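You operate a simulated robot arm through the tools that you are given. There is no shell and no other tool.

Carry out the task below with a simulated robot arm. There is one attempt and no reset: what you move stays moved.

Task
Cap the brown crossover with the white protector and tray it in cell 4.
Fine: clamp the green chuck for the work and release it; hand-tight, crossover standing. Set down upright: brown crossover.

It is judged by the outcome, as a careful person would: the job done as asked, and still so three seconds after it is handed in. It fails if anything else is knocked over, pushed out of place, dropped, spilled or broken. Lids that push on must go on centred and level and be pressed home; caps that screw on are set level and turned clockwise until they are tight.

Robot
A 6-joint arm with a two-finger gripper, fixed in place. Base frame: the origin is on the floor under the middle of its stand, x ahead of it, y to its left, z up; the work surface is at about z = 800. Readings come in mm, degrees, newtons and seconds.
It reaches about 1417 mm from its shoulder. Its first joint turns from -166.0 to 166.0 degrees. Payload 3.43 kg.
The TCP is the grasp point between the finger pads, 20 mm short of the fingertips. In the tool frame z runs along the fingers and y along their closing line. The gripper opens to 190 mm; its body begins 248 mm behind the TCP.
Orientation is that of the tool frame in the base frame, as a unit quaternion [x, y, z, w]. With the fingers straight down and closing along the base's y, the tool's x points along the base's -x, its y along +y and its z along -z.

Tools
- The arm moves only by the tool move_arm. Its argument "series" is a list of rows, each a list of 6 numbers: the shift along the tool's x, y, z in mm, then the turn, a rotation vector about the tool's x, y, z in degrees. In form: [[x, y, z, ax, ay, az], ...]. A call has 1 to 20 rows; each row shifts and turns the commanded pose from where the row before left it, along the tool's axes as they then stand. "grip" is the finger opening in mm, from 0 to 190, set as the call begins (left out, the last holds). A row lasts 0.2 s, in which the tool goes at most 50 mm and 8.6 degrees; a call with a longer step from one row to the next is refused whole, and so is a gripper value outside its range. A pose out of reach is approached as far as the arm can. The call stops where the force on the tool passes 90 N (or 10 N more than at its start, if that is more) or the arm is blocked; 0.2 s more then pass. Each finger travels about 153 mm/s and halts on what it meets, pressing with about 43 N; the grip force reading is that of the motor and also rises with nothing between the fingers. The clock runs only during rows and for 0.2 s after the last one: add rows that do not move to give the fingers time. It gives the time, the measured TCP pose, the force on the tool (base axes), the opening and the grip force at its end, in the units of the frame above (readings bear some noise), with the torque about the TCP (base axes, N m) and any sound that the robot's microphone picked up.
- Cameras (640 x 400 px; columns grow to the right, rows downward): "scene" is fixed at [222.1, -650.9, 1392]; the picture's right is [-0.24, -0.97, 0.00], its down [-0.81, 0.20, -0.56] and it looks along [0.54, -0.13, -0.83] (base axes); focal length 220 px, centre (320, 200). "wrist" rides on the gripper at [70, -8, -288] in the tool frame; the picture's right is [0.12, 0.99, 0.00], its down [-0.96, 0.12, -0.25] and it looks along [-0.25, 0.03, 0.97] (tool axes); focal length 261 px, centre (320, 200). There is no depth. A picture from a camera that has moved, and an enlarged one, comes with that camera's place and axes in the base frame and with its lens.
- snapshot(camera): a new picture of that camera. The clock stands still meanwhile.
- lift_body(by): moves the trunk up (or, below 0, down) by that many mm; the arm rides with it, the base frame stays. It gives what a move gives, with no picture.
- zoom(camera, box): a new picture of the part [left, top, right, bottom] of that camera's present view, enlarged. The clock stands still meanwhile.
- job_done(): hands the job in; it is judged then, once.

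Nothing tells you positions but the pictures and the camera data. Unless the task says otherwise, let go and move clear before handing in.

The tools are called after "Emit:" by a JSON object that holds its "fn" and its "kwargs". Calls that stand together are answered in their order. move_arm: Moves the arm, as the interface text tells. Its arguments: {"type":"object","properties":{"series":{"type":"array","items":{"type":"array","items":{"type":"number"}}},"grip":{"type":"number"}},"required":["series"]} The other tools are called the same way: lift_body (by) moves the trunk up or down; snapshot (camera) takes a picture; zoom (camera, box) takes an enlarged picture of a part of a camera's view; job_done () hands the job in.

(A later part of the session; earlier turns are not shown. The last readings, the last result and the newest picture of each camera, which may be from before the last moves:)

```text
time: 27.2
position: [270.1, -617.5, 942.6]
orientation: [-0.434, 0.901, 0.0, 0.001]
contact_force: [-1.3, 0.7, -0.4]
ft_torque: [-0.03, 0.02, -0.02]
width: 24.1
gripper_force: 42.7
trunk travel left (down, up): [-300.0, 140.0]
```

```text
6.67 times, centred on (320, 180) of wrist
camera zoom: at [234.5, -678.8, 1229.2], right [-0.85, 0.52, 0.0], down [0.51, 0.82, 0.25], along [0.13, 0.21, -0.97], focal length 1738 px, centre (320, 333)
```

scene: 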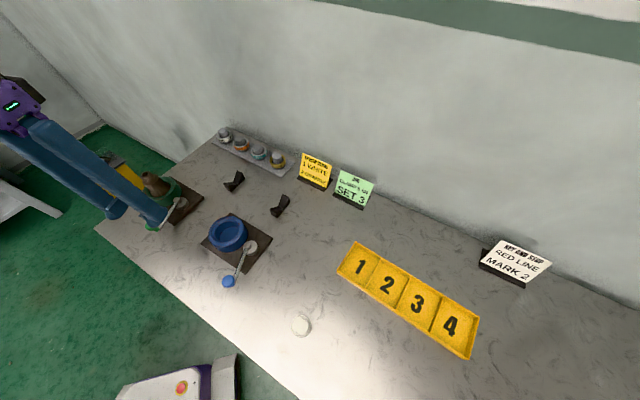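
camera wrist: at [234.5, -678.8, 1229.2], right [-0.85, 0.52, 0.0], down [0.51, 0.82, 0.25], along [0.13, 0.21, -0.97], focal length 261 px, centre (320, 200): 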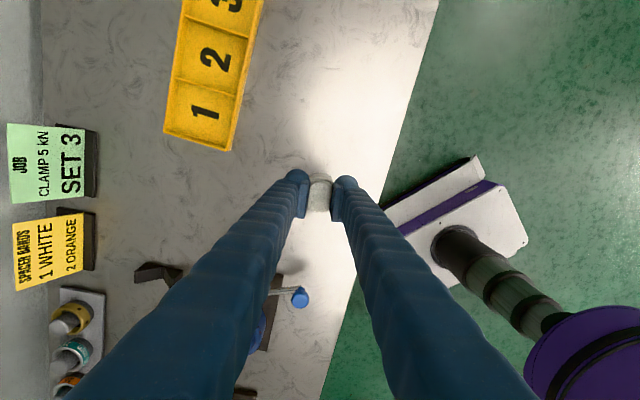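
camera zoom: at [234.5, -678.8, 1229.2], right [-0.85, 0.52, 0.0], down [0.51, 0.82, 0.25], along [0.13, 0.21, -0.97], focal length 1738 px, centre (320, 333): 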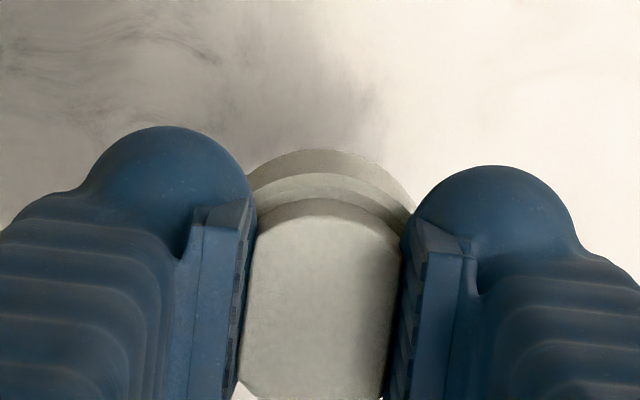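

The protector is held level. I'll carry it high and park it over the crossover, turning toward an angle where both cameras can see the alignment.

Emit:
{"fn": "move_arm", "kwargs": {"series": [[-40.4, -10.7, -20, 0, 0, 0], [-40.4, -10.7, -20, 0, 0, 0], [-40.4, -10.7, -20, 0, 0, 0], [-40.4, -10.7, -20, 0, 0, 0], [-40.4, -10.7, -20, 0, 0, 0], [-40.4, -10.7, -20, 0, 0, 0], [-40.4, -10.7, -20, 0, 0, 0], [-40.4, -10.7, -20, 0, 0, 0], [-40.4, -10.7, -20, 0, 0, 0], [-40.4, -10.7, -20, 0, 0, 0], [-40.4, -10.7, -7, 0, 0, 0], [-40.4, -10.7, 0, 0, 0, 0], [-40.4, -10.7, 0, 0, 0, 0], [-40.4, -10.7, 0, 0, 0, 0], [0, 0, 0, 0, 0, 7.5], [0, 0, 0, 0, 0, 7.5], [0, 0, 0, 0, 0, 0]]}}

Emit:
{"fn": "snapshot", "kwargs": {"camera": "wrist"}}

Emit:
{"fn": "snapshot", "kwargs": {"camera": "scene"}}

```text
time: 30.8
position: [740.3, -268.7, 1145.0]
orientation: [-0.313, 0.95, 0.0, 0.0]
contact_force: [0.1, 0.0, -0.3]
ft_torque: [-0.02, -0.03, -0.01]
width: 24.0
gripper_force: 43.7
trunk travel left (down, up): [-300.0, 140.0]
```

```text
taken
camera wrist: at [689.7, -316.6, 1433.4], right [-0.69, 0.73, 0.0], down [0.71, 0.66, 0.25], along [0.18, 0.17, -0.97], focal length 261 px, centre (320, 200)
```

wrist: 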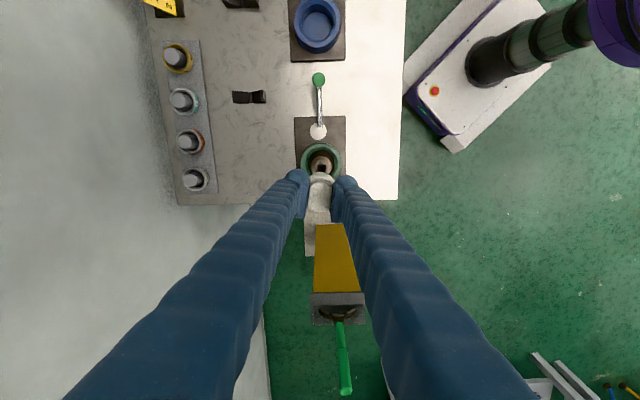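

```text
taken
```

scene: 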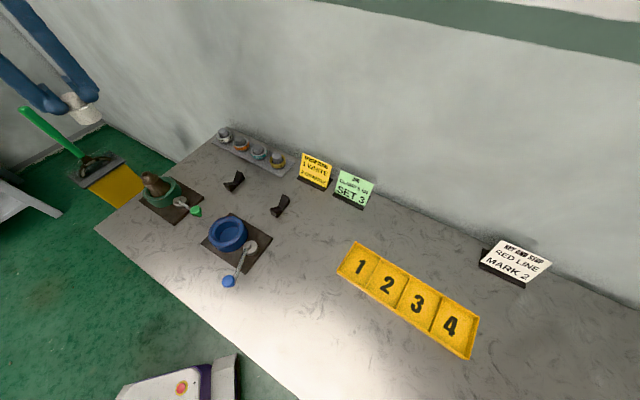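

Emit:
{"fn": "zoom", "kwargs": {"camera": "wrist", "box": [280, 120, 360, 210]}}

Emit:
{"fn": "zoom", "kwargs": {"camera": "scene", "box": [50, 75, 114, 125]}}

Emit:
{"fn": "zoom", "kwargs": {"camera": "scene", "box": [130, 165, 210, 220]}}

```text
4.44 times, centred on (320, 165) of wrist
camera zoom: at [689.7, -316.6, 1433.4], right [-0.69, 0.73, 0.0], down [0.71, 0.66, 0.25], along [0.18, 0.17, -0.97], focal length 1158 px, centre (320, 356)
```

zoom: 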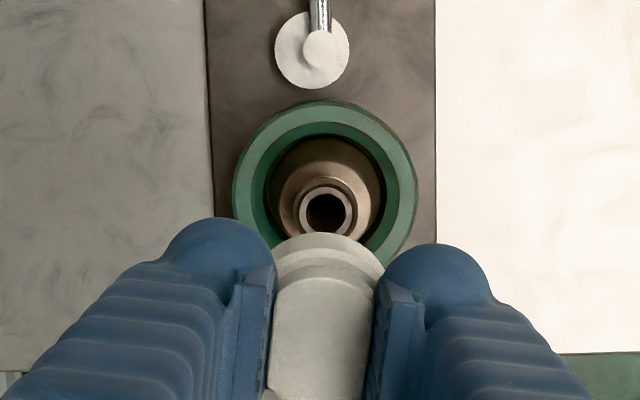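

```text
8.00 times, centred on (82, 100) of scene
camera zoom: at [222.1, -650.9, 1392.0], right [-0.24, -0.97, 0.0], down [-0.81, 0.2, -0.56], along [0.54, -0.13, -0.83], focal length 1763 px, centre (2224, 1000)
```

zoom: 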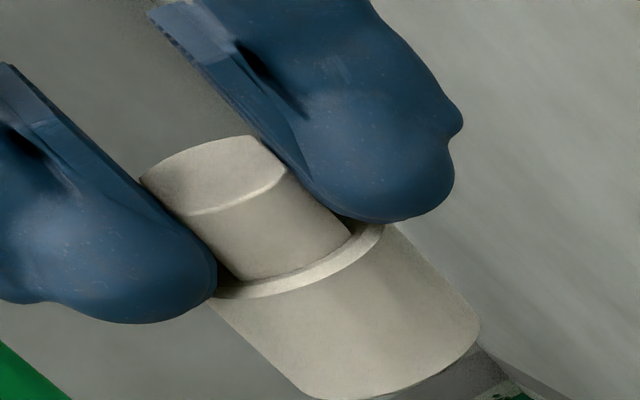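

```text
7.27 times, centred on (170, 192) of scene
camera zoom: at [222.1, -650.9, 1392.0], right [-0.24, -0.97, 0.0], down [-0.81, 0.2, -0.56], along [0.54, -0.13, -0.83], focal length 1602 px, centre (1411, 254)
```

zoom: 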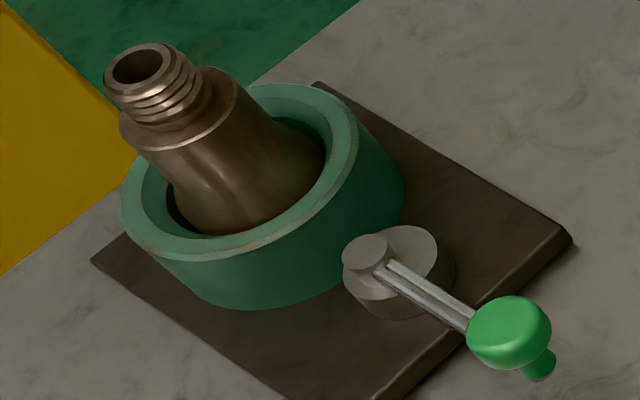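

The crossover's axis is offset about (+3.6, +3.5) mm in the tool frame, putting it near (736, -268). I'll correct that and lower to hover roughly 20 mm above the thread.

Emit:
{"fn": "move_arm", "kwargs": {"series": [[3.6, 3.5, 10, 0, 0, 0], [0, 0, 30, 0, 0, 0], [0, 0, 30, 0, 0, 0], [0, 0, 30, 0, 0, 0], [0, 0, 30, 0, 0, 0], [0, 0, 20, 0, 0, 0], [0, 0, 10, 0, 0, 0], [0, 0, 0, 0, 0, 0], [0, 0, 0, 0, 0, 0]]}}

Emit:
{"fn": "zoom", "kwargs": {"camera": "wrist", "box": [280, 120, 360, 210]}}

Emit:
{"fn": "zoom", "kwargs": {"camera": "scene", "box": [110, 130, 206, 205]}}

Emit:
{"fn": "zoom", "kwargs": {"camera": "scene", "box": [128, 145, 176, 185]}}

```text
time: 32.8
position: [734.6, -267.6, 985.6]
orientation: [-0.313, 0.95, 0.0, 0.0]
contact_force: [-0.6, 1.0, -0.3]
ft_torque: [0.0, -0.02, 0.0]
width: 23.5
gripper_force: 43.0
trunk travel left (down, up): [-300.0, 140.0]
```

```text
4.44 times, centred on (320, 165) of wrist
camera zoom: at [683.9, -317.2, 1274.0], right [-0.69, 0.73, 0.0], down [0.7, 0.67, 0.25], along [0.18, 0.17, -0.97], focal length 1158 px, centre (320, 356)
```

zoom: 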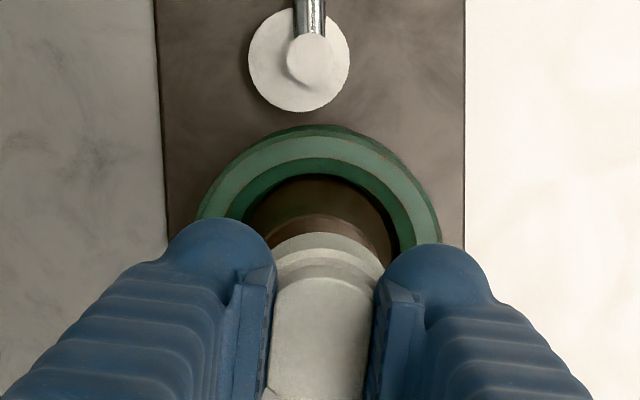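

```text
5.33 times, centred on (158, 168) of scene
camera zoom: at [222.1, -650.9, 1392.0], right [-0.24, -0.97, 0.0], down [-0.81, 0.2, -0.56], along [0.54, -0.13, -0.83], focal length 1175 px, centre (1184, 373)
```

zoom: 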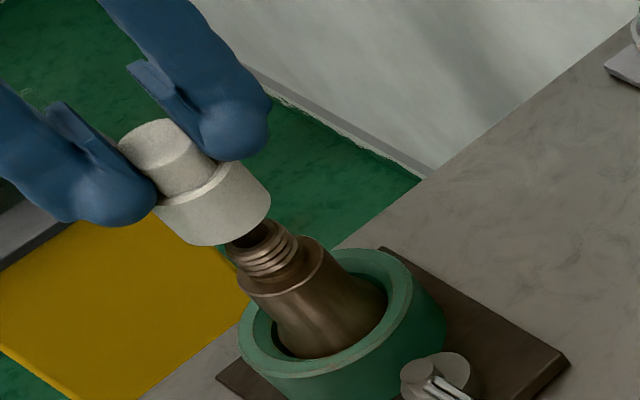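

```text
10.00 times, centred on (152, 165) of scene
camera zoom: at [222.1, -650.9, 1392.0], right [-0.24, -0.97, 0.0], down [-0.81, 0.2, -0.56], along [0.54, -0.13, -0.83], focal length 2203 px, centre (2000, 550)
```

zoom: 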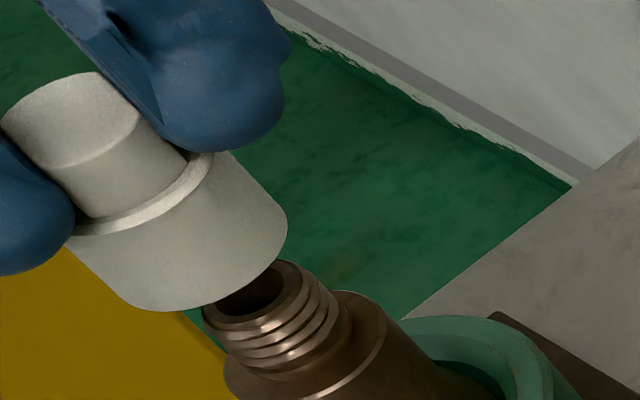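

The hover looks nearly coaxial from the scene view. I'll zoom the wrist view to measure the cap skirt against the crossover shoulder more precisely.

Emit:
{"fn": "zoom", "kwargs": {"camera": "wrist", "box": [296, 150, 346, 182]}}

Emit:
{"fn": "zoom", "kwargs": {"camera": "scene", "box": [135, 155, 175, 190]}}

```text
12.50 times, centred on (321, 166) of wrist
camera zoom: at [683.9, -317.2, 1274.0], right [-0.69, 0.73, 0.0], down [0.7, 0.67, 0.25], along [0.18, 0.17, -0.97], focal length 3258 px, centre (308, 625)
```

zoom: 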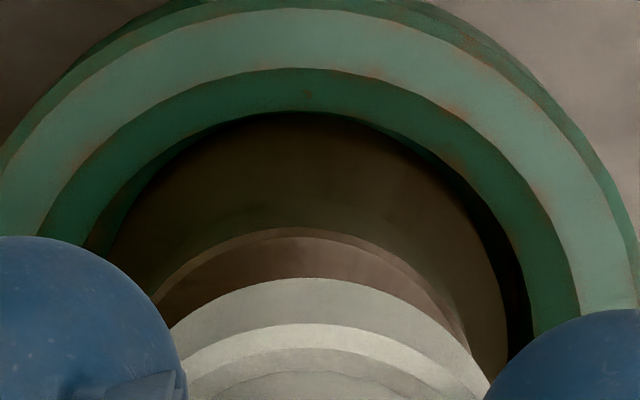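

```text
11.43 times, centred on (155, 172) of scene
camera zoom: at [222.1, -650.9, 1392.0], right [-0.24, -0.97, 0.0], down [-0.81, 0.2, -0.56], along [0.54, -0.13, -0.83], focal length 2518 px, centre (2206, 514)
```

zoom: 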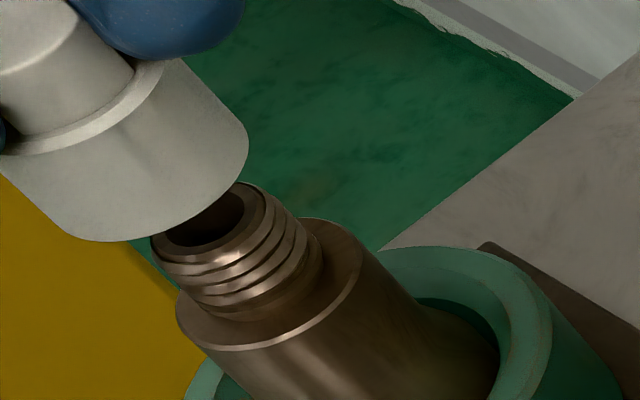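

Both views agree the cap should shift about 1.5 mm in -tool y and 0.4 mm in -tool x. I'll apply that and descend close to the thread.

Emit:
{"fn": "move_arm", "kwargs": {"series": [[-0.4, -1.5, 4, 0, 0, 0], [0, 0, 5, 0, 0, 0], [0, 0, 5, 0, 0, 0], [0, 0, 3, 0, 0, 0], [0, 0, 0, 0, 0, 0], [0, 0, 0, 0, 0, 0]]}}

Emit:
{"fn": "zoom", "kwargs": {"camera": "wrist", "box": [296, 150, 346, 182]}}

Emit:
{"fn": "zoom", "kwargs": {"camera": "scene", "box": [135, 155, 175, 190]}}

```text
time: 34.2
position: [737.4, -267.4, 969.8]
orientation: [-0.313, 0.95, 0.0, -0.001]
contact_force: [0.4, -0.1, -0.7]
ft_torque: [0.0, -0.01, -0.01]
width: 23.7
gripper_force: 43.3
trunk travel left (down, up): [-300.0, 140.0]
```

```text
12.50 times, centred on (321, 166) of wrist
camera zoom: at [685.7, -316.9, 1257.3], right [-0.69, 0.73, 0.0], down [0.7, 0.67, 0.25], along [0.18, 0.17, -0.97], focal length 3258 px, centre (308, 625)
```

zoom: 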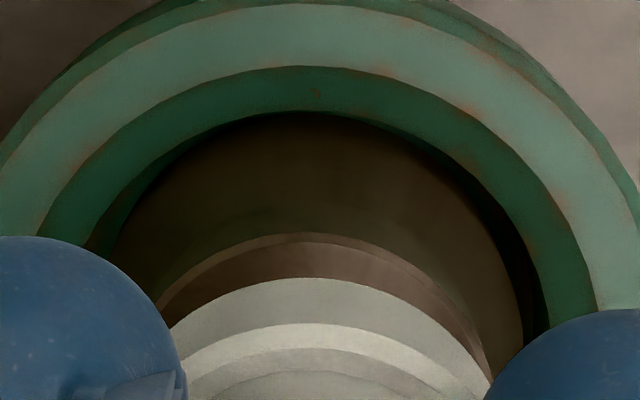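

```text
11.43 times, centred on (155, 172) of scene
camera zoom: at [222.1, -650.9, 1392.0], right [-0.24, -0.97, 0.0], down [-0.81, 0.2, -0.56], along [0.54, -0.13, -0.83], focal length 2518 px, centre (2206, 514)
```

zoom: 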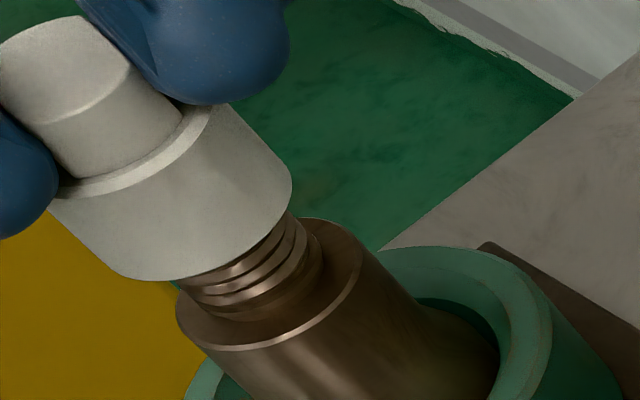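

Alignment is within about half a millimetre. Before engaging I'll wind the wrist counter-clockwise at hover to make room for a full 180° clockwise stroke.

Emit:
{"fn": "move_arm", "kwargs": {"series": [[0.6, 0.2, 0, 0, 0, 0], [0, 0, 0, 0, 0, -7.7], [0, 0, 0, 0, 0, -7.7], [0, 0, 0, 0, 0, -7.7], [0, 0, 0, 0, 0, -7.7], [0, 0, 0, 0, 0, -7.7], [0, 0, 0, 0, 0, -7.7], [0, 0, 0, 0, 0, -7.3], [0, 0, 0, 0, 0, 0], [0, 0, 0, 0, 0, 0]]}}

Emit:
{"fn": "zoom", "kwargs": {"camera": "wrist", "box": [280, 140, 360, 190]}}

Emit:
{"fn": "zoom", "kwargs": {"camera": "scene", "box": [135, 155, 175, 190]}}

```text
time: 36.4
position: [736.2, -267.4, 968.5]
orientation: [0.708, -0.707, -0.001, 0.001]
contact_force: [0.9, 0.1, -0.7]
ft_torque: [0.0, -0.01, 0.0]
width: 24.2
gripper_force: 42.5
trunk travel left (down, up): [-300.0, 140.0]
```

```text
8.00 times, centred on (320, 165) of wrist
camera zoom: at [745.6, -338.8, 1256.6], right [-0.99, -0.12, 0.0], down [-0.12, 0.96, 0.25], along [-0.03, 0.25, -0.97], focal length 2085 px, centre (320, 480)
```

zoom: 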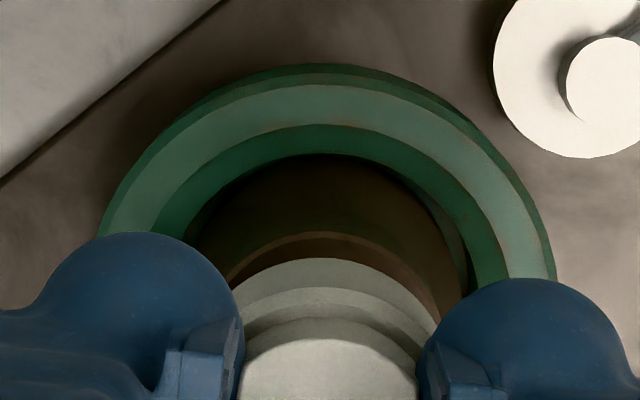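

```text
11.43 times, centred on (155, 172) of scene
camera zoom: at [222.1, -650.9, 1392.0], right [-0.24, -0.97, 0.0], down [-0.81, 0.2, -0.56], along [0.54, -0.13, -0.83], focal length 2518 px, centre (2206, 514)
```

zoom: 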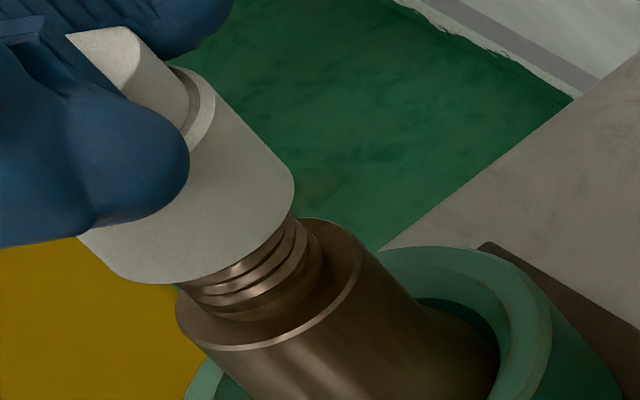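

Still aligned in the scene view; the wrist view suggests a small remaining offset. I'll zoom once more for a fine check.

Emit:
{"fn": "zoom", "kwargs": {"camera": "wrist", "box": [300, 160, 345, 188]}}

```text
14.22 times, centred on (322, 174) of wrist
camera zoom: at [745.6, -338.8, 1256.6], right [-0.99, -0.12, 0.0], down [-0.12, 0.96, 0.25], along [-0.03, 0.25, -0.97], focal length 3707 px, centre (284, 570)
```

zoom: 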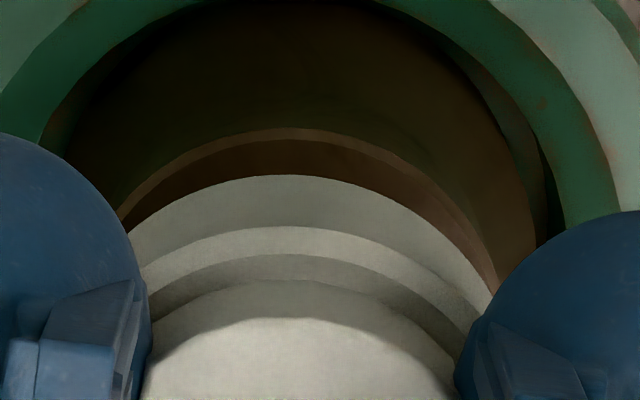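

A final correction of about 0.7 mm on both tool axes, then I'll descend slowly until the cap touches the thread.

Emit:
{"fn": "move_arm", "kwargs": {"series": [[0.7, 0.7, 0, 0, 0, 0], [0, 0, 2, 0, 0, 0], [0, 0, 2, 0, 0, 0], [0, 0, 1.5, 0, 0, 0], [0, 0, 1, 0, 0, 0], [0, 0, 0, 0, 0, 0]]}}

Emit:
{"fn": "move_arm", "kwargs": {"series": [[0, 0, 1, 0, 0, 0], [0, 0, 1, 0, 0, 0], [0, 0, 0, 0, 0, 0]]}}

Emit:
{"fn": "zoom", "kwargs": {"camera": "scene", "box": [135, 155, 175, 190]}}

```text
time: 37.8
position: [734.8, -268.6, 962.9]
orientation: [0.707, -0.707, 0.0, 0.001]
contact_force: [-0.6, -0.1, 0.0]
ft_torque: [0.0, 0.0, 0.03]
width: 23.9
gripper_force: 43.4
trunk travel left (down, up): [-300.0, 140.0]
```

```text
time: 38.6
position: [734.8, -267.6, 960.7]
orientation: [0.707, -0.707, 0.0, 0.002]
contact_force: [0.8, 0.3, -0.1]
ft_torque: [-0.02, -0.01, -0.03]
width: 24.0
gripper_force: 42.8
trunk travel left (down, up): [-300.0, 140.0]
```

```text
11.43 times, centred on (155, 172) of scene
camera zoom: at [222.1, -650.9, 1392.0], right [-0.24, -0.97, 0.0], down [-0.81, 0.2, -0.56], along [0.54, -0.13, -0.83], focal length 2518 px, centre (2206, 514)
```

zoom: 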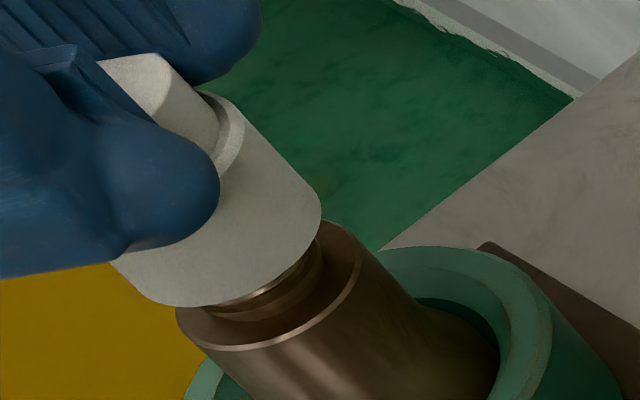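

No contact yet. Continuing down in 1 mm steps.

Emit:
{"fn": "move_arm", "kwargs": {"series": [[0, 0, 1, 0, 0, 0], [0, 0, 1, 0, 0, 0], [0, 0, 0, 0, 0, 0]]}}

Emit:
{"fn": "move_arm", "kwargs": {"series": [[0, 0, 1, 0, 0, 0], [0, 0, 1, 0, 0, 0], [0, 0, 0, 0, 0, 0]]}}

Emit:
{"fn": "zoom", "kwargs": {"camera": "scene", "box": [135, 155, 175, 190]}}

```text
time: 39.4
position: [735.3, -269.8, 959.3]
orientation: [-0.707, 0.707, 0.001, 0.0]
contact_force: [-0.5, 0.2, -0.4]
ft_torque: [0.0, -0.02, 0.01]
width: 23.8
gripper_force: 43.6
trunk travel left (down, up): [-300.0, 140.0]
```

```text
time: 40.2
position: [735.6, -267.8, 955.8]
orientation: [0.707, -0.707, 0.0, 0.001]
contact_force: [0.3, 0.2, 0.4]
ft_torque: [0.01, -0.01, 0.01]
width: 24.3
gripper_force: 43.3
trunk travel left (down, up): [-300.0, 140.0]
```

```text
11.43 times, centred on (155, 172) of scene
camera zoom: at [222.1, -650.9, 1392.0], right [-0.24, -0.97, 0.0], down [-0.81, 0.2, -0.56], along [0.54, -0.13, -0.83], focal length 2518 px, centre (2206, 514)
```

zoom: 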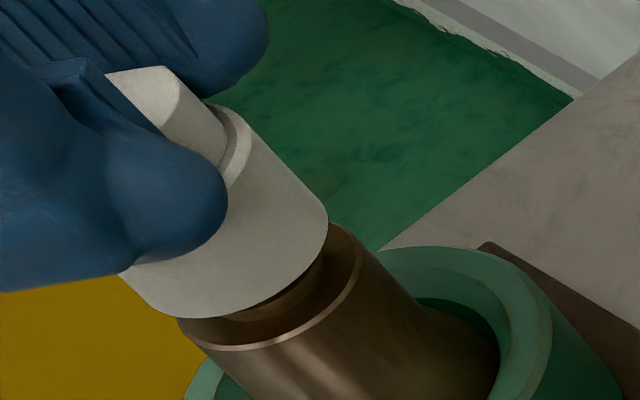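

Still free, and the alignment stays good. Lowering further, watching for contact.

Emit:
{"fn": "move_arm", "kwargs": {"series": [[0, 0, 1, 0, 0, 0], [0, 0, 1, 0, 0, 0], [0, 0, 0, 0, 0, 0]]}}

Emit:
{"fn": "move_arm", "kwargs": {"series": [[0, 0, 1, 0, 0, 0], [0, 0, 1, 0, 0, 0], [0, 0, 0, 0, 0, 0]]}}

Emit:
{"fn": "zoom", "kwargs": {"camera": "scene", "box": [135, 155, 175, 190]}}

```text
time: 41.0
position: [733.4, -268.2, 956.4]
orientation: [0.707, -0.707, 0.001, 0.001]
contact_force: [-0.3, -0.2, -0.2]
ft_torque: [-0.01, -0.05, 0.03]
width: 23.8
gripper_force: 43.1
trunk travel left (down, up): [-300.0, 140.0]
```

```text
time: 41.8
position: [734.4, -269.8, 953.5]
orientation: [-0.707, 0.707, 0.001, 0.0]
contact_force: [0.3, 0.6, -1.2]
ft_torque: [0.04, 0.0, -0.01]
width: 24.1
gripper_force: 42.7
trunk travel left (down, up): [-300.0, 140.0]
```

```text
11.43 times, centred on (155, 172) of scene
camera zoom: at [222.1, -650.9, 1392.0], right [-0.24, -0.97, 0.0], down [-0.81, 0.2, -0.56], along [0.54, -0.13, -0.83], focal length 2518 px, centre (2206, 514)
```

zoom: 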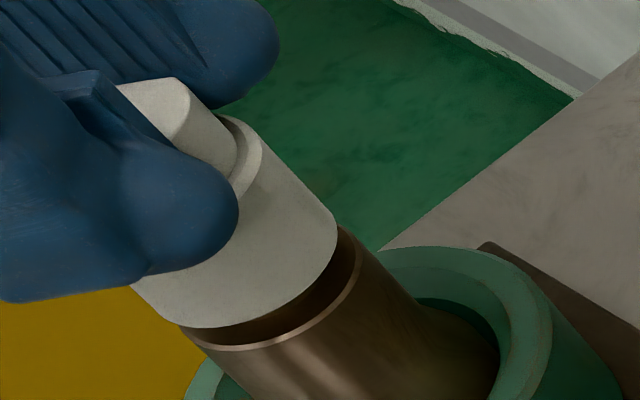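

The cap is sliding over the stub with about 8 mm left to the shoulder. Continuing gently.

Emit:
{"fn": "move_arm", "kwargs": {"series": [[0, 0, 1, 0, 0, 0], [0, 0, 1, 0, 0, 0], [0, 0, 0, 0, 0, 0]]}}

Emit:
{"fn": "move_arm", "kwargs": {"series": [[0, 0, 1, 0, 0, 0], [0, 0, 1, 0, 0, 0], [0, 0, 0, 0, 0, 0]]}}

Emit:
{"fn": "zoom", "kwargs": {"camera": "scene", "box": [135, 155, 175, 190]}}

```text
time: 42.6
position: [735.4, -267.3, 950.7]
orientation: [-0.707, 0.707, 0.0, -0.001]
contact_force: [-0.2, -0.1, -0.4]
ft_torque: [-0.03, -0.03, -0.01]
width: 24.1
gripper_force: 43.0
trunk travel left (down, up): [-300.0, 140.0]
```

```text
time: 43.4
position: [735.8, -268.6, 949.4]
orientation: [0.707, -0.707, -0.001, 0.0]
contact_force: [0.0, 0.1, -1.0]
ft_torque: [0.0, 0.01, 0.04]
width: 23.7
gripper_force: 43.0
trunk travel left (down, up): [-300.0, 140.0]
```

```text
11.43 times, centred on (155, 172) of scene
camera zoom: at [222.1, -650.9, 1392.0], right [-0.24, -0.97, 0.0], down [-0.81, 0.2, -0.56], along [0.54, -0.13, -0.83], focal length 2518 px, centre (2206, 514)
```

zoom: 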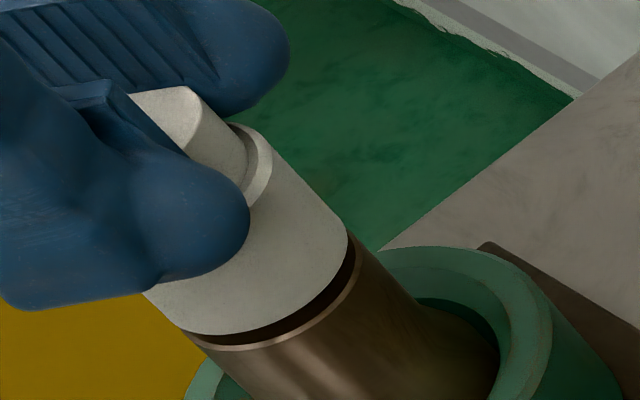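

Still free, about 4 mm above the shoulder. Continuing.

Emit:
{"fn": "move_arm", "kwargs": {"series": [[0, 0, 0.7, 0, 0, 0], [0, 0, 0.7, 0, 0, 0], [0, 0, 0, 0, 0, 0]]}}

Emit:
{"fn": "move_arm", "kwargs": {"series": [[0, 0, 0.7, 0, 0, 0], [0, 0, 0.7, 0, 0, 0], [0, 0, 0, 0, 0, 0]]}}

Emit:
{"fn": "zoom", "kwargs": {"camera": "scene", "box": [135, 155, 175, 190]}}

```text
time: 44.2
position: [735.1, -268.7, 948.0]
orientation: [0.708, -0.707, 0.0, 0.0]
contact_force: [0.8, 4.3, 4.4]
ft_torque: [0.26, -0.02, 0.01]
width: 23.8
gripper_force: 42.8
trunk travel left (down, up): [-300.0, 140.0]
```

```text
time: 45.0
position: [734.2, -268.4, 948.0]
orientation: [-0.707, 0.707, -0.001, -0.001]
contact_force: [1.2, 0.1, 19.6]
ft_torque: [0.02, -0.12, 0.03]
width: 24.0
gripper_force: 43.1
trunk travel left (down, up): [-300.0, 140.0]
```

```text
11.43 times, centred on (155, 172) of scene
camera zoom: at [222.1, -650.9, 1392.0], right [-0.24, -0.97, 0.0], down [-0.81, 0.2, -0.56], along [0.54, -0.13, -0.83], focal length 2518 px, centre (2206, 514)
```

zoom: 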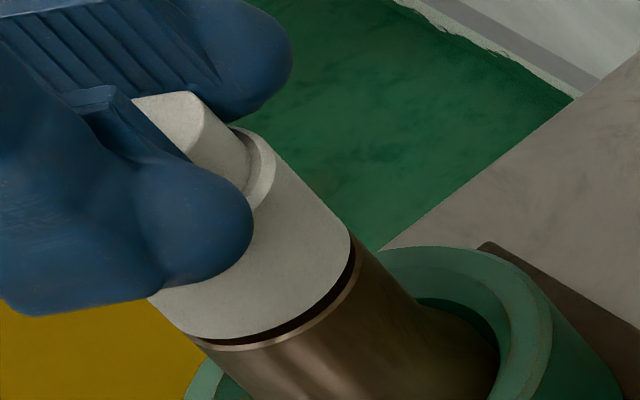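

Contact at about 20 N vertical with no side load, so the thread start is seated. I'll turn clockwise and watch torque and height.

Emit:
{"fn": "move_arm", "kwargs": {"series": [[0, 0, 0, 0, 0, 5], [0, 0, 0, 0, 0, 5], [0, 0, 0, 0, 0, 5], [0, 0, 0, 0, 0, 5], [0, 0, 0, 0, 0, 5], [0, 0, 0, 0, 0, 5]]}}

Emit:
{"fn": "zoom", "kwargs": {"camera": "scene", "box": [125, 150, 185, 200]}}

```text
time: 46.4
position: [735.2, -269.5, 947.7]
orientation: [-0.5, 0.866, -0.001, 0.0]
contact_force: [6.0, -0.7, 24.5]
ft_torque: [-0.01, -0.31, 0.04]
width: 23.9
gripper_force: 42.6
trunk travel left (down, up): [-300.0, 140.0]
```

```text
8.00 times, centred on (155, 175) of scene
camera zoom: at [222.1, -650.9, 1392.0], right [-0.24, -0.97, 0.0], down [-0.81, 0.2, -0.56], along [0.54, -0.13, -0.83], focal length 1763 px, centre (1640, 400)
```

zoom: 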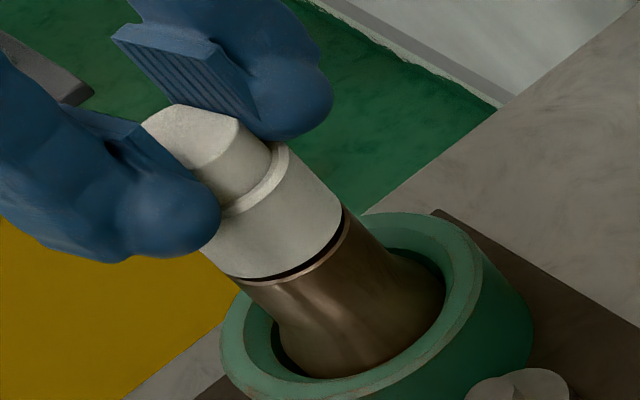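

It turns freely at about 24 N down. Continuing clockwise.

Emit:
{"fn": "move_arm", "kwargs": {"series": [[0, 0, 0, 0, 0, 6], [0, 0, 0, 0, 0, 6], [0, 0, 0, 0, 0, 6], [0, 0, 0, 0, 0, 6], [0, 0, 0, 0, 0, 6], [0, 0, 0, 0, 0, 6], [0, 0, 0, 0, 0, 6], [0, 0, 0, 0, 0, 6], [0, 0, 0, 0, 0, 6], [0, 0, 0, 0, 0, 6]]}}

Emit:
{"fn": "zoom", "kwargs": {"camera": "scene", "box": [125, 150, 185, 200]}}

Emit:
{"fn": "snapshot", "kwargs": {"camera": "wrist"}}

```text
time: 48.6
position: [734.3, -269.4, 945.9]
orientation: [0.0, 1.0, 0.0, -0.001]
contact_force: [10.6, 3.0, 19.2]
ft_torque: [0.19, -0.53, 0.04]
width: 24.1
gripper_force: 43.1
trunk travel left (down, up): [-300.0, 140.0]
```

```text
8.00 times, centred on (155, 175) of scene
camera zoom: at [222.1, -650.9, 1392.0], right [-0.24, -0.97, 0.0], down [-0.81, 0.2, -0.56], along [0.54, -0.13, -0.83], focal length 1763 px, centre (1640, 400)
```

zoom: 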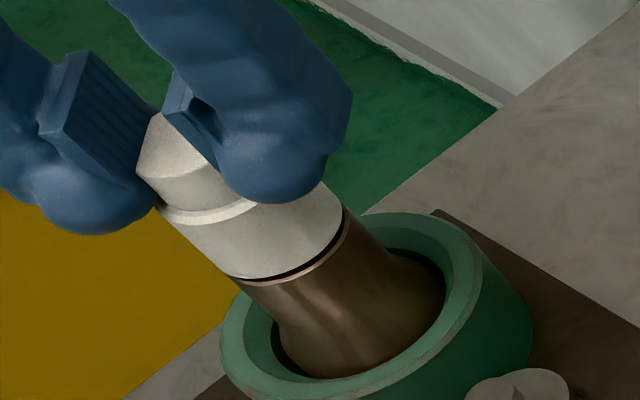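

```text
taken
camera wrist: at [665.3, -277.4, 1234.2], right [-0.12, 0.99, 0.0], down [0.96, 0.11, 0.25], along [0.25, 0.03, -0.97], focal length 261 px, centre (320, 200)
```

wrist: 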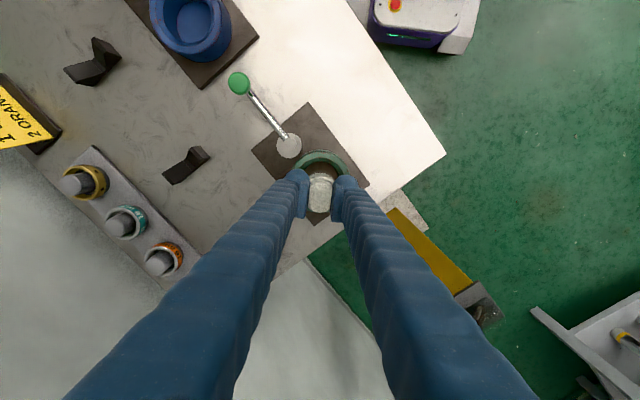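

A quarter turn is done with a slight side load of about 10 N in x. I'll ease the tool toward +x and keep turning.

Emit:
{"fn": "move_arm", "kwargs": {"series": [[-1.2, 0.4, 0.3, 0, 0, 6], [0, 0, 0.3, 0, 0, 6], [0, 0, 0.3, 0, 0, 6], [0, 0, 0.3, 0, 0, 6], [0, 0, 0, 0, 0, 6], [0, 0, 0, 0, 0, 6], [0, 0, 0, 0, 0, 6], [0, 0, 0, 0, 0, 3]]}}

Emit:
{"fn": "zoom", "kwargs": {"camera": "scene", "box": [125, 150, 185, 200]}}

```text
time: 50.4
position: [734.5, -267.4, 946.5]
orientation: [0.383, 0.924, 0.0, 0.001]
contact_force: [-0.8, 2.6, 22.4]
ft_torque: [0.12, 0.03, 0.08]
width: 23.9
gripper_force: 43.0
trunk travel left (down, up): [-300.0, 140.0]
```

```text
8.00 times, centred on (155, 175) of scene
camera zoom: at [222.1, -650.9, 1392.0], right [-0.24, -0.97, 0.0], down [-0.81, 0.2, -0.56], along [0.54, -0.13, -0.83], focal length 1763 px, centre (1640, 400)
```

zoom: 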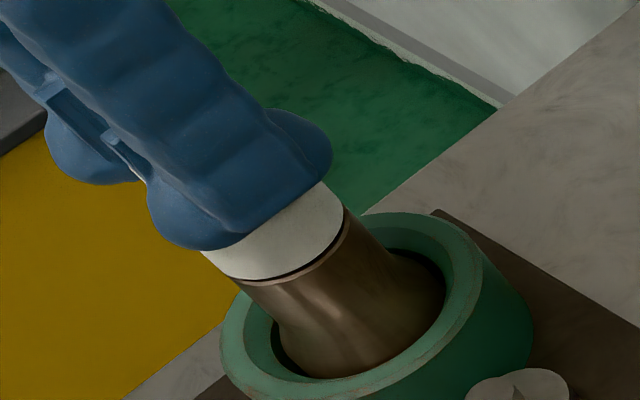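

It is drawing down as it turns: I lowered 1.2 mm and the force stayed about the same. Continuing the stroke.

Emit:
{"fn": "move_arm", "kwargs": {"series": [[0, 0, 0.15, 0, 0, 6], [0, 0, 0.15, 0, 0, 6], [0, 0, 0.15, 0, 0, 6], [0, 0, 0.1, 0, 0, 6], [0, 0, 0, 0, 0, 6], [0, 0, 0, 0, 0, 6], [0, 0, 0, 0, 0, 6], [0, 0, 0, 0, 0, 3]]}}

Emit:
{"fn": "zoom", "kwargs": {"camera": "scene", "box": [125, 150, 185, 200]}}

Emit:
{"fn": "zoom", "kwargs": {"camera": "wrist", "box": [270, 130, 370, 220]}}

```text
time: 52.2
position: [735.0, -267.2, 944.8]
orientation: [0.707, 0.707, 0.0, 0.0]
contact_force: [0.7, 6.7, 20.3]
ft_torque: [0.31, 0.03, 0.02]
width: 23.5
gripper_force: 42.8
trunk travel left (down, up): [-300.0, 140.0]
```

```text
8.00 times, centred on (155, 175) of scene
camera zoom: at [222.1, -650.9, 1392.0], right [-0.24, -0.97, 0.0], down [-0.81, 0.2, -0.56], along [0.54, -0.13, -0.83], focal length 1763 px, centre (1640, 400)
```

zoom: 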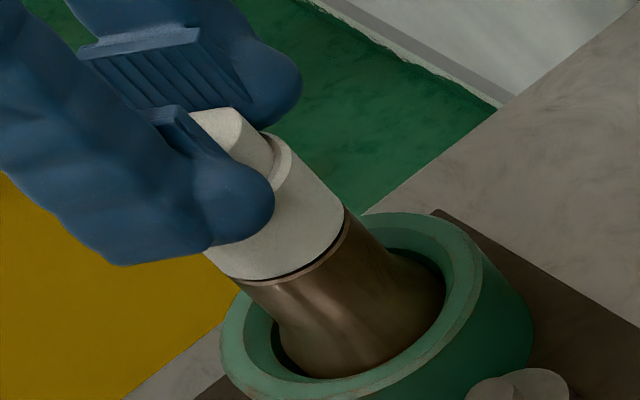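

```text
4.44 times, centred on (320, 175) of wrist
camera zoom: at [727.9, -197.9, 1232.9], right [0.99, 0.12, 0.0], down [0.11, -0.96, 0.25], along [0.03, -0.25, -0.97], focal length 1158 px, centre (320, 311)
```

zoom: 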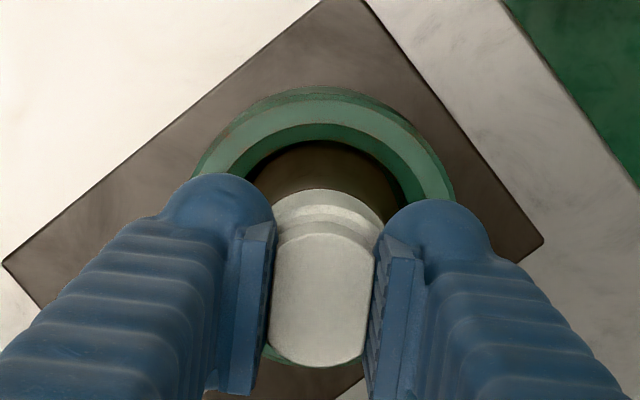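

A half turn is done and the gap is closing. The wrist still has range, so I'll keep going, easing off the small side load.

Emit:
{"fn": "move_arm", "kwargs": {"series": [[0.8, 0, 0.2, 0, 0, 6], [0, 0, 0.2, 0, 0, 6], [0, 0, 0.1, 0, 0, 6], [0, 0, 0.1, 0, 0, 6], [0, 0, 0, 0, 0, 6]]}}

Emit:
{"fn": "zoom", "kwargs": {"camera": "scene", "box": [125, 150, 185, 200]}}

```text
time: 53.4
position: [736.8, -267.4, 943.9]
orientation: [0.867, 0.499, 0.001, 0.001]
contact_force: [3.2, -0.3, 22.5]
ft_torque: [0.01, -0.15, 0.01]
width: 23.9
gripper_force: 42.9
trunk travel left (down, up): [-300.0, 140.0]
```

```text
8.00 times, centred on (155, 175) of scene
camera zoom: at [222.1, -650.9, 1392.0], right [-0.24, -0.97, 0.0], down [-0.81, 0.2, -0.56], along [0.54, -0.13, -0.83], focal length 1763 px, centre (1640, 400)
```

zoom: 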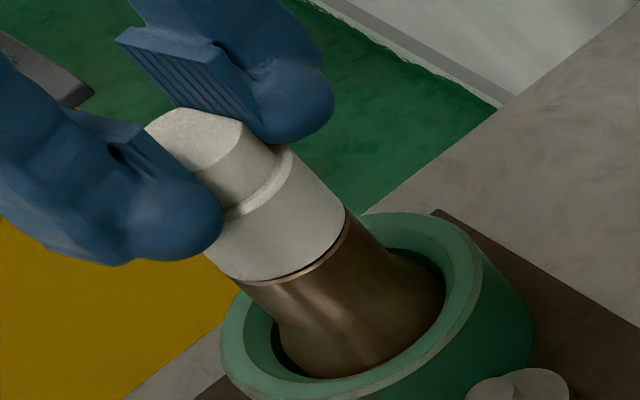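

The gap is nearly closed at 210° total. Continuing clockwise in small steps, watching for the torque to rise.

Emit:
{"fn": "move_arm", "kwargs": {"series": [[0, 0, 0.1, 0, 0, 5], [0, 0, 0.1, 0, 0, 5], [0, 0, 0.1, 0, 0, 5], [0, 0, 0, 0, 0, 5]]}}

Emit:
{"fn": "zoom", "kwargs": {"camera": "scene", "box": [135, 160, 175, 190]}}

```text
time: 54.4
position: [735.9, -267.5, 945.4]
orientation: [0.94, 0.341, 0.001, 0.001]
contact_force: [5.1, -1.6, 25.1]
ft_torque: [-0.09, -0.2, 0.03]
width: 24.1
gripper_force: 42.6
trunk travel left (down, up): [-300.0, 140.0]
```

```text
13.33 times, centred on (155, 175) of scene
camera zoom: at [222.1, -650.9, 1392.0], right [-0.24, -0.97, 0.0], down [-0.81, 0.2, -0.56], along [0.54, -0.13, -0.83], focal length 2938 px, centre (2520, 533)
```

zoom: 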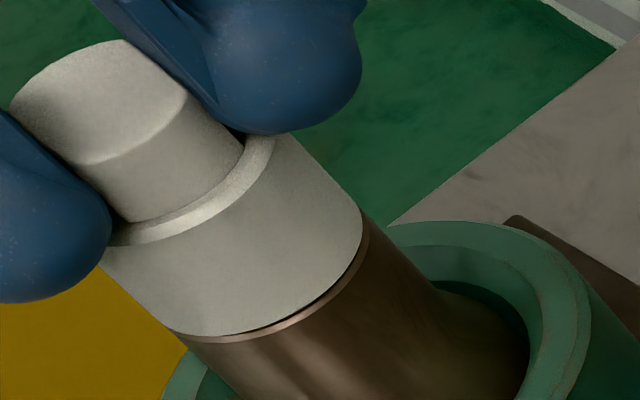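

Only a hairline gap remains. Continuing.

Emit:
{"fn": "move_arm", "kwargs": {"series": [[0, 0, 0.05, 0, 0, 5], [0, 0, 0.05, 0, 0, 5], [0, 0, 0, 0, 0, 5], [0, 0, 0, 0, 0, 5]]}}

Emit:
{"fn": "zoom", "kwargs": {"camera": "scene", "box": [135, 160, 175, 190]}}

```text
time: 55.4
position: [736.2, -267.6, 943.8]
orientation: [0.985, 0.172, 0.001, 0.001]
contact_force: [4.2, -8.9, 24.6]
ft_torque: [-0.47, -0.21, 0.02]
width: 24.0
gripper_force: 42.6
trunk travel left (down, up): [-300.0, 140.0]
```

```text
13.33 times, centred on (155, 175) of scene
camera zoom: at [222.1, -650.9, 1392.0], right [-0.24, -0.97, 0.0], down [-0.81, 0.2, -0.56], along [0.54, -0.13, -0.83], focal length 2938 px, centre (2520, 533)
```

zoom: 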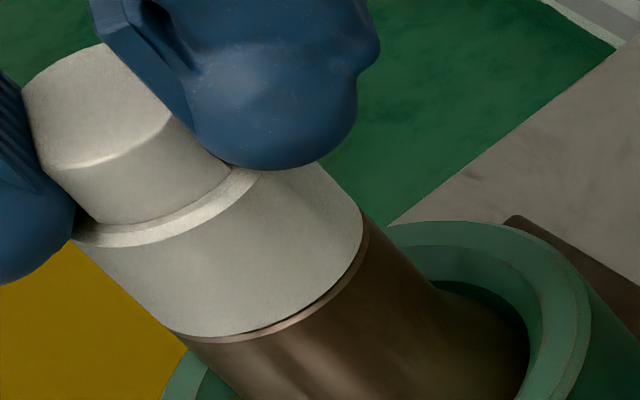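

Still turning with very low torque. I'll ease the side load and continue.

Emit:
{"fn": "move_arm", "kwargs": {"series": [[0.1, 1.1, 0, 0, 0, 5], [0, 0, 0.05, 0, 0, 5], [0, 0, 0, 0, 0, 5], [0, 0, 0, 0, 0, 5]]}}

Emit:
{"fn": "zoom", "kwargs": {"camera": "scene", "box": [135, 160, 175, 190]}}

```text
time: 56.4
position: [736.3, -268.4, 944.0]
orientation: [1.0, 0.0, 0.0, -0.001]
contact_force: [1.9, 3.0, 29.0]
ft_torque: [0.06, -0.2, 0.06]
width: 23.9
gripper_force: 43.4
trunk travel left (down, up): [-300.0, 140.0]
```

```text
13.33 times, centred on (155, 175) of scene
camera zoom: at [222.1, -650.9, 1392.0], right [-0.24, -0.97, 0.0], down [-0.81, 0.2, -0.56], along [0.54, -0.13, -0.83], focal length 2938 px, centre (2520, 533)
```

zoom: 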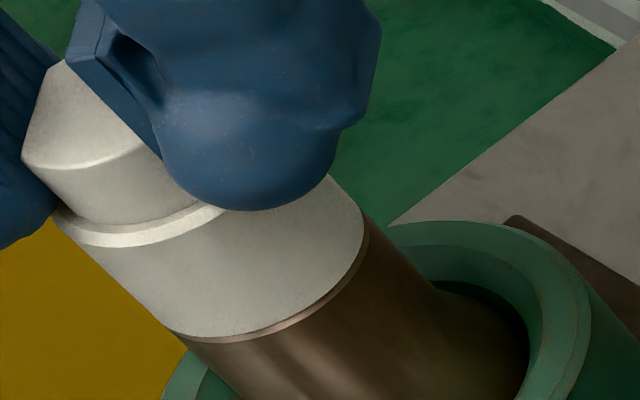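

The gap appears closed after 270°, but the torque is not up yet. Continuing to find tightness.

Emit:
{"fn": "move_arm", "kwargs": {"series": [[0, 0, 0, 0, 0, 5], [0, 0, 0, 0, 0, 5], [0, 0, 0, 0, 0, 5], [0, 0, 0, 0, 0, 0]]}}

Emit:
{"fn": "zoom", "kwargs": {"camera": "scene", "box": [135, 160, 175, 190]}}

```text
time: 57.4
position: [735.1, -270.1, 943.8]
orientation: [0.992, -0.128, 0.001, -0.005]
contact_force: [12.0, 22.7, 25.6]
ft_torque: [1.0, -0.57, -0.01]
width: 24.0
gripper_force: 43.0
out of reach, approached as far as the arm can: row 3
trunk travel left (down, up): [-300.0, 140.0]
```

```text
13.33 times, centred on (155, 175) of scene
camera zoom: at [222.1, -650.9, 1392.0], right [-0.24, -0.97, 0.0], down [-0.81, 0.2, -0.56], along [0.54, -0.13, -0.83], focal length 2938 px, centre (2520, 533)
```

zoom: 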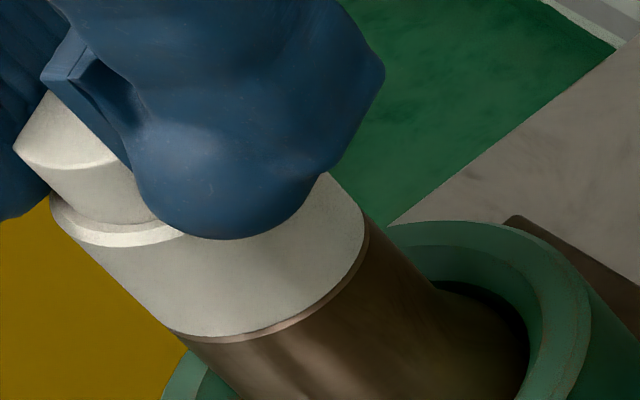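

The wrist hit its limit near -195°. I'll back off a few degrees, relieve the preload, then open and rotate back exactly 180° to regrip the same flats.

Emit:
{"fn": "move_arm", "kwargs": {"series": [[0, 0, -0.7, 0, 0, -5], [0, 0, -0.7, 0, 0, 0], [0, 0, -0.6, 0, 0, 0], [0, 0, 0, 0, 0, 0]]}}

Emit:
{"fn": "snapshot", "kwargs": {"camera": "wrist"}}

```text
time: 58.4
position: [734.8, -270.6, 944.7]
orientation: [0.996, -0.086, 0.0, 0.0]
contact_force: [14.0, 23.9, 8.3]
ft_torque: [1.09, -0.66, 0.0]
width: 24.2
gripper_force: 43.2
trunk travel left (down, up): [-300.0, 140.0]
```

```text
taken
camera wrist: at [807.5, -274.4, 1232.8], right [-0.05, -1.0, 0.0], down [-0.97, 0.05, 0.25], along [-0.25, 0.01, -0.97], focal length 261 px, centre (320, 200)
```

wrist: 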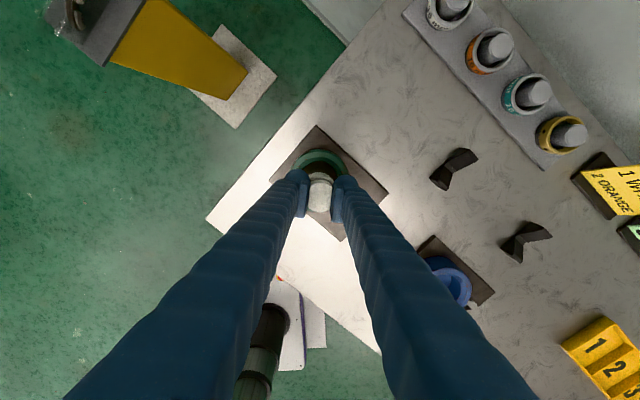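

There's a residual side load from the limit, so I'll null it before opening.

Emit:
{"fn": "move_arm", "kwargs": {"series": [[0.7, -1.9, 0, 0, 0, 0], [0.7, -1.9, 0, 0, 0, 0], [0, 0, 0, 0, 0, 0]]}}

```text
time: 59.2
position: [737.0, -268.4, 945.3]
orientation: [0.996, -0.087, -0.001, 0.0]
contact_force: [-2.8, -4.0, 3.0]
ft_torque: [-0.16, 0.09, 0.02]
width: 23.7
gripper_force: 43.1
trunk travel left (down, up): [-300.0, 140.0]
```

Forces are near zero. Now I'll open, rise slightly, and rotate back 180° around the boss.

Emit:
{"fn": "move_arm", "kwargs": {"series": [[0, 0, 0, 0, 0, 0], [0, 0, 0, 0, 0, 0], [0, 0, -3, 0, 0, 0], [0, 0, 0, 0, 0, 0]], "grip": 60}}

Emit:
{"fn": "zoom", "kwargs": {"camera": "wrist", "box": [270, 130, 370, 220]}}

Emit:
{"fn": "zoom", "kwargs": {"camera": "scene", "box": [125, 150, 185, 200]}}

```text
time: 60.2
position: [737.4, -269.0, 949.0]
orientation: [0.996, -0.087, -0.001, 0.0]
contact_force: [0.5, 0.0, -0.5]
ft_torque: [0.01, 0.0, 0.0]
width: 60.2
gripper_force: 0.0
trunk travel left (down, up): [-300.0, 140.0]
```

```text
4.44 times, centred on (320, 175) of wrist
camera zoom: at [809.2, -273.1, 1236.2], right [-0.06, -1.0, 0.0], down [-0.97, 0.05, 0.25], along [-0.25, 0.01, -0.97], focal length 1158 px, centre (320, 311)
```

zoom: 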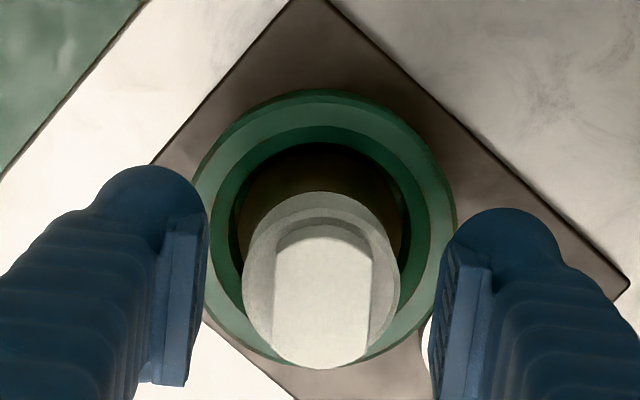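

```text
8.00 times, centred on (155, 175) of scene
camera zoom: at [222.1, -650.9, 1392.0], right [-0.24, -0.97, 0.0], down [-0.81, 0.2, -0.56], along [0.54, -0.13, -0.83], focal length 1763 px, centre (1640, 400)
```

zoom: 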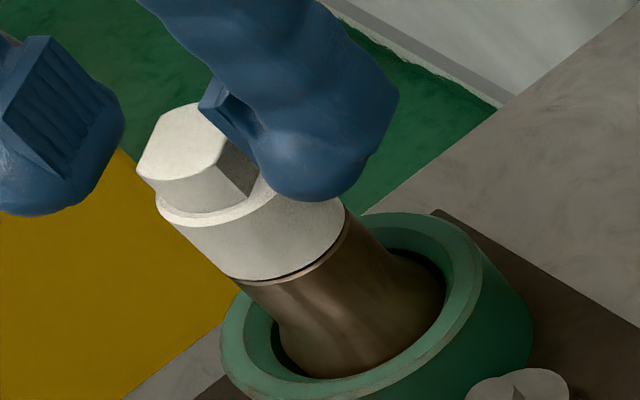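

The cap stays put on the thread. Rotating the open gripper back by 180°.

Emit:
{"fn": "move_arm", "kwargs": {"series": [[0, 0, 0, 0, 0, -8], [0, 0, 0, 0, 0, -8], [0, 0, 0, 0, 0, -8], [0, 0, 0, 0, 0, -8], [0, 0, 0, 0, 0, -8], [0, 0, 0, 0, 0, -8], [0, 0, 0, 0, 0, -8], [0, 0, 0, 0, 0, -8], [0, 0, 0, 0, 0, -8], [0, 0, 0, 0, 0, -8], [0, 0, 0, 0, 0, -8], [0, 0, 0, 0, 0, -8], [0, 0, 0, 0, 0, -8], [0, 0, 0, 0, 0, -8], [0, 0, 0, 0, 0, -8], [0, 0, 0, 0, 0, -8], [0, 0, 0, 0, 0, -8], [0, 0, 0, 0, 0, -8], [0, 0, 0, 0, 0, -8], [0, 0, 0, 0, 0, -8]]}}

Emit:
{"fn": "move_arm", "kwargs": {"series": [[0, 0, 0, 0, 0, -8], [0, 0, 0, 0, 0, -8], [0, 0, 0, 0, 0, -4], [0, 0, 0, 0, 0, 0], [0, 0, 0, 0, 0, 0]]}}

Emit:
{"fn": "zoom", "kwargs": {"camera": "wrist", "box": [270, 130, 370, 220]}}

Emit:
{"fn": "zoom", "kwargs": {"camera": "scene", "box": [125, 150, 185, 200]}}

```text
time: 64.4
position: [737.4, -268.7, 947.6]
orientation: [0.258, 0.966, 0.0, -0.001]
contact_force: [0.6, -0.1, 0.6]
ft_torque: [0.01, 0.0, 0.0]
width: 60.0
gripper_force: 0.1
trunk travel left (down, up): [-300.0, 140.0]
```

```text
time: 65.6
position: [737.6, -268.1, 948.5]
orientation: [0.087, 0.996, 0.0, -0.001]
contact_force: [0.9, 0.1, 0.2]
ft_torque: [-0.01, 0.01, 0.0]
width: 60.2
gripper_force: 0.1
trunk travel left (down, up): [-300.0, 140.0]
```

```text
4.44 times, centred on (320, 175) of wrist
camera zoom: at [667.7, -264.8, 1235.9], right [0.05, 1.0, 0.0], down [0.97, -0.05, 0.25], along [0.25, -0.01, -0.97], focal length 1158 px, centre (320, 311)
```

zoom: 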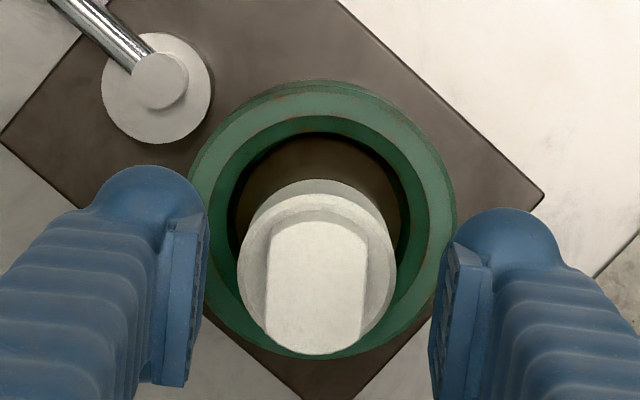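

```text
8.00 times, centred on (155, 175) of scene
camera zoom: at [222.1, -650.9, 1392.0], right [-0.24, -0.97, 0.0], down [-0.81, 0.2, -0.56], along [0.54, -0.13, -0.83], focal length 1763 px, centre (1640, 400)
```

zoom: 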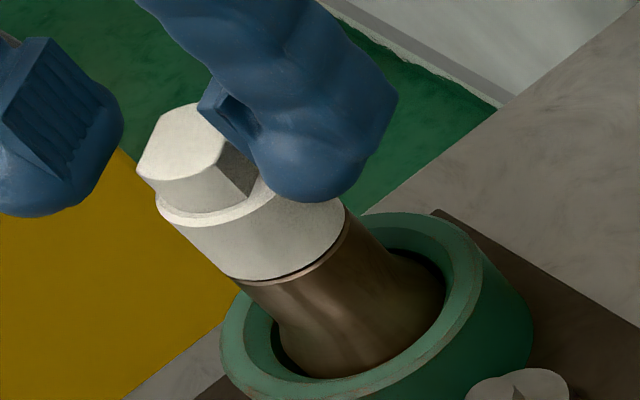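

Well centred on the flats again. I'll lower, close, and resume turning clockwise with a light down-force.

Emit:
{"fn": "move_arm", "kwargs": {"series": [[0, 0, 2, 0, 0, 0], [0, 0, 0, 0, 0, 0]]}}

Emit:
{"fn": "move_arm", "kwargs": {"series": [[0, 0, 0, 0, 0, 0], [0, 0, 0, 0, 0, 0], [0, 0, 0, 0, 0, 0], [0, 0, 0, 0, 0, 0]], "grip": 10}}

Emit:
{"fn": "zoom", "kwargs": {"camera": "scene", "box": [135, 160, 175, 190]}}

```text
time: 66.2
position: [738.0, -267.3, 945.7]
orientation: [0.088, 0.996, 0.0, -0.001]
contact_force: [0.2, -0.7, 0.6]
ft_torque: [-0.02, 0.04, -0.01]
width: 59.8
gripper_force: 0.0
trunk travel left (down, up): [-300.0, 140.0]
```

```text
time: 67.2
position: [737.9, -267.3, 945.5]
orientation: [0.087, 0.996, 0.0, -0.001]
contact_force: [-0.3, -1.1, 1.1]
ft_torque: [-0.08, 0.03, 0.02]
width: 24.1
gripper_force: 43.1
trunk travel left (down, up): [-300.0, 140.0]
```

```text
13.33 times, centred on (155, 175) of scene
camera zoom: at [222.1, -650.9, 1392.0], right [-0.24, -0.97, 0.0], down [-0.81, 0.2, -0.56], along [0.54, -0.13, -0.83], focal length 2938 px, centre (2520, 533)
```

zoom: 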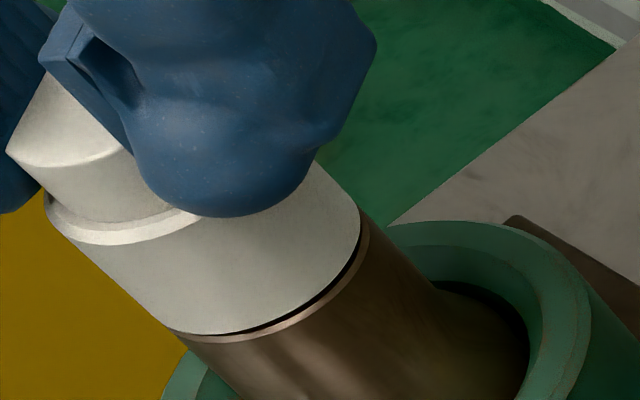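

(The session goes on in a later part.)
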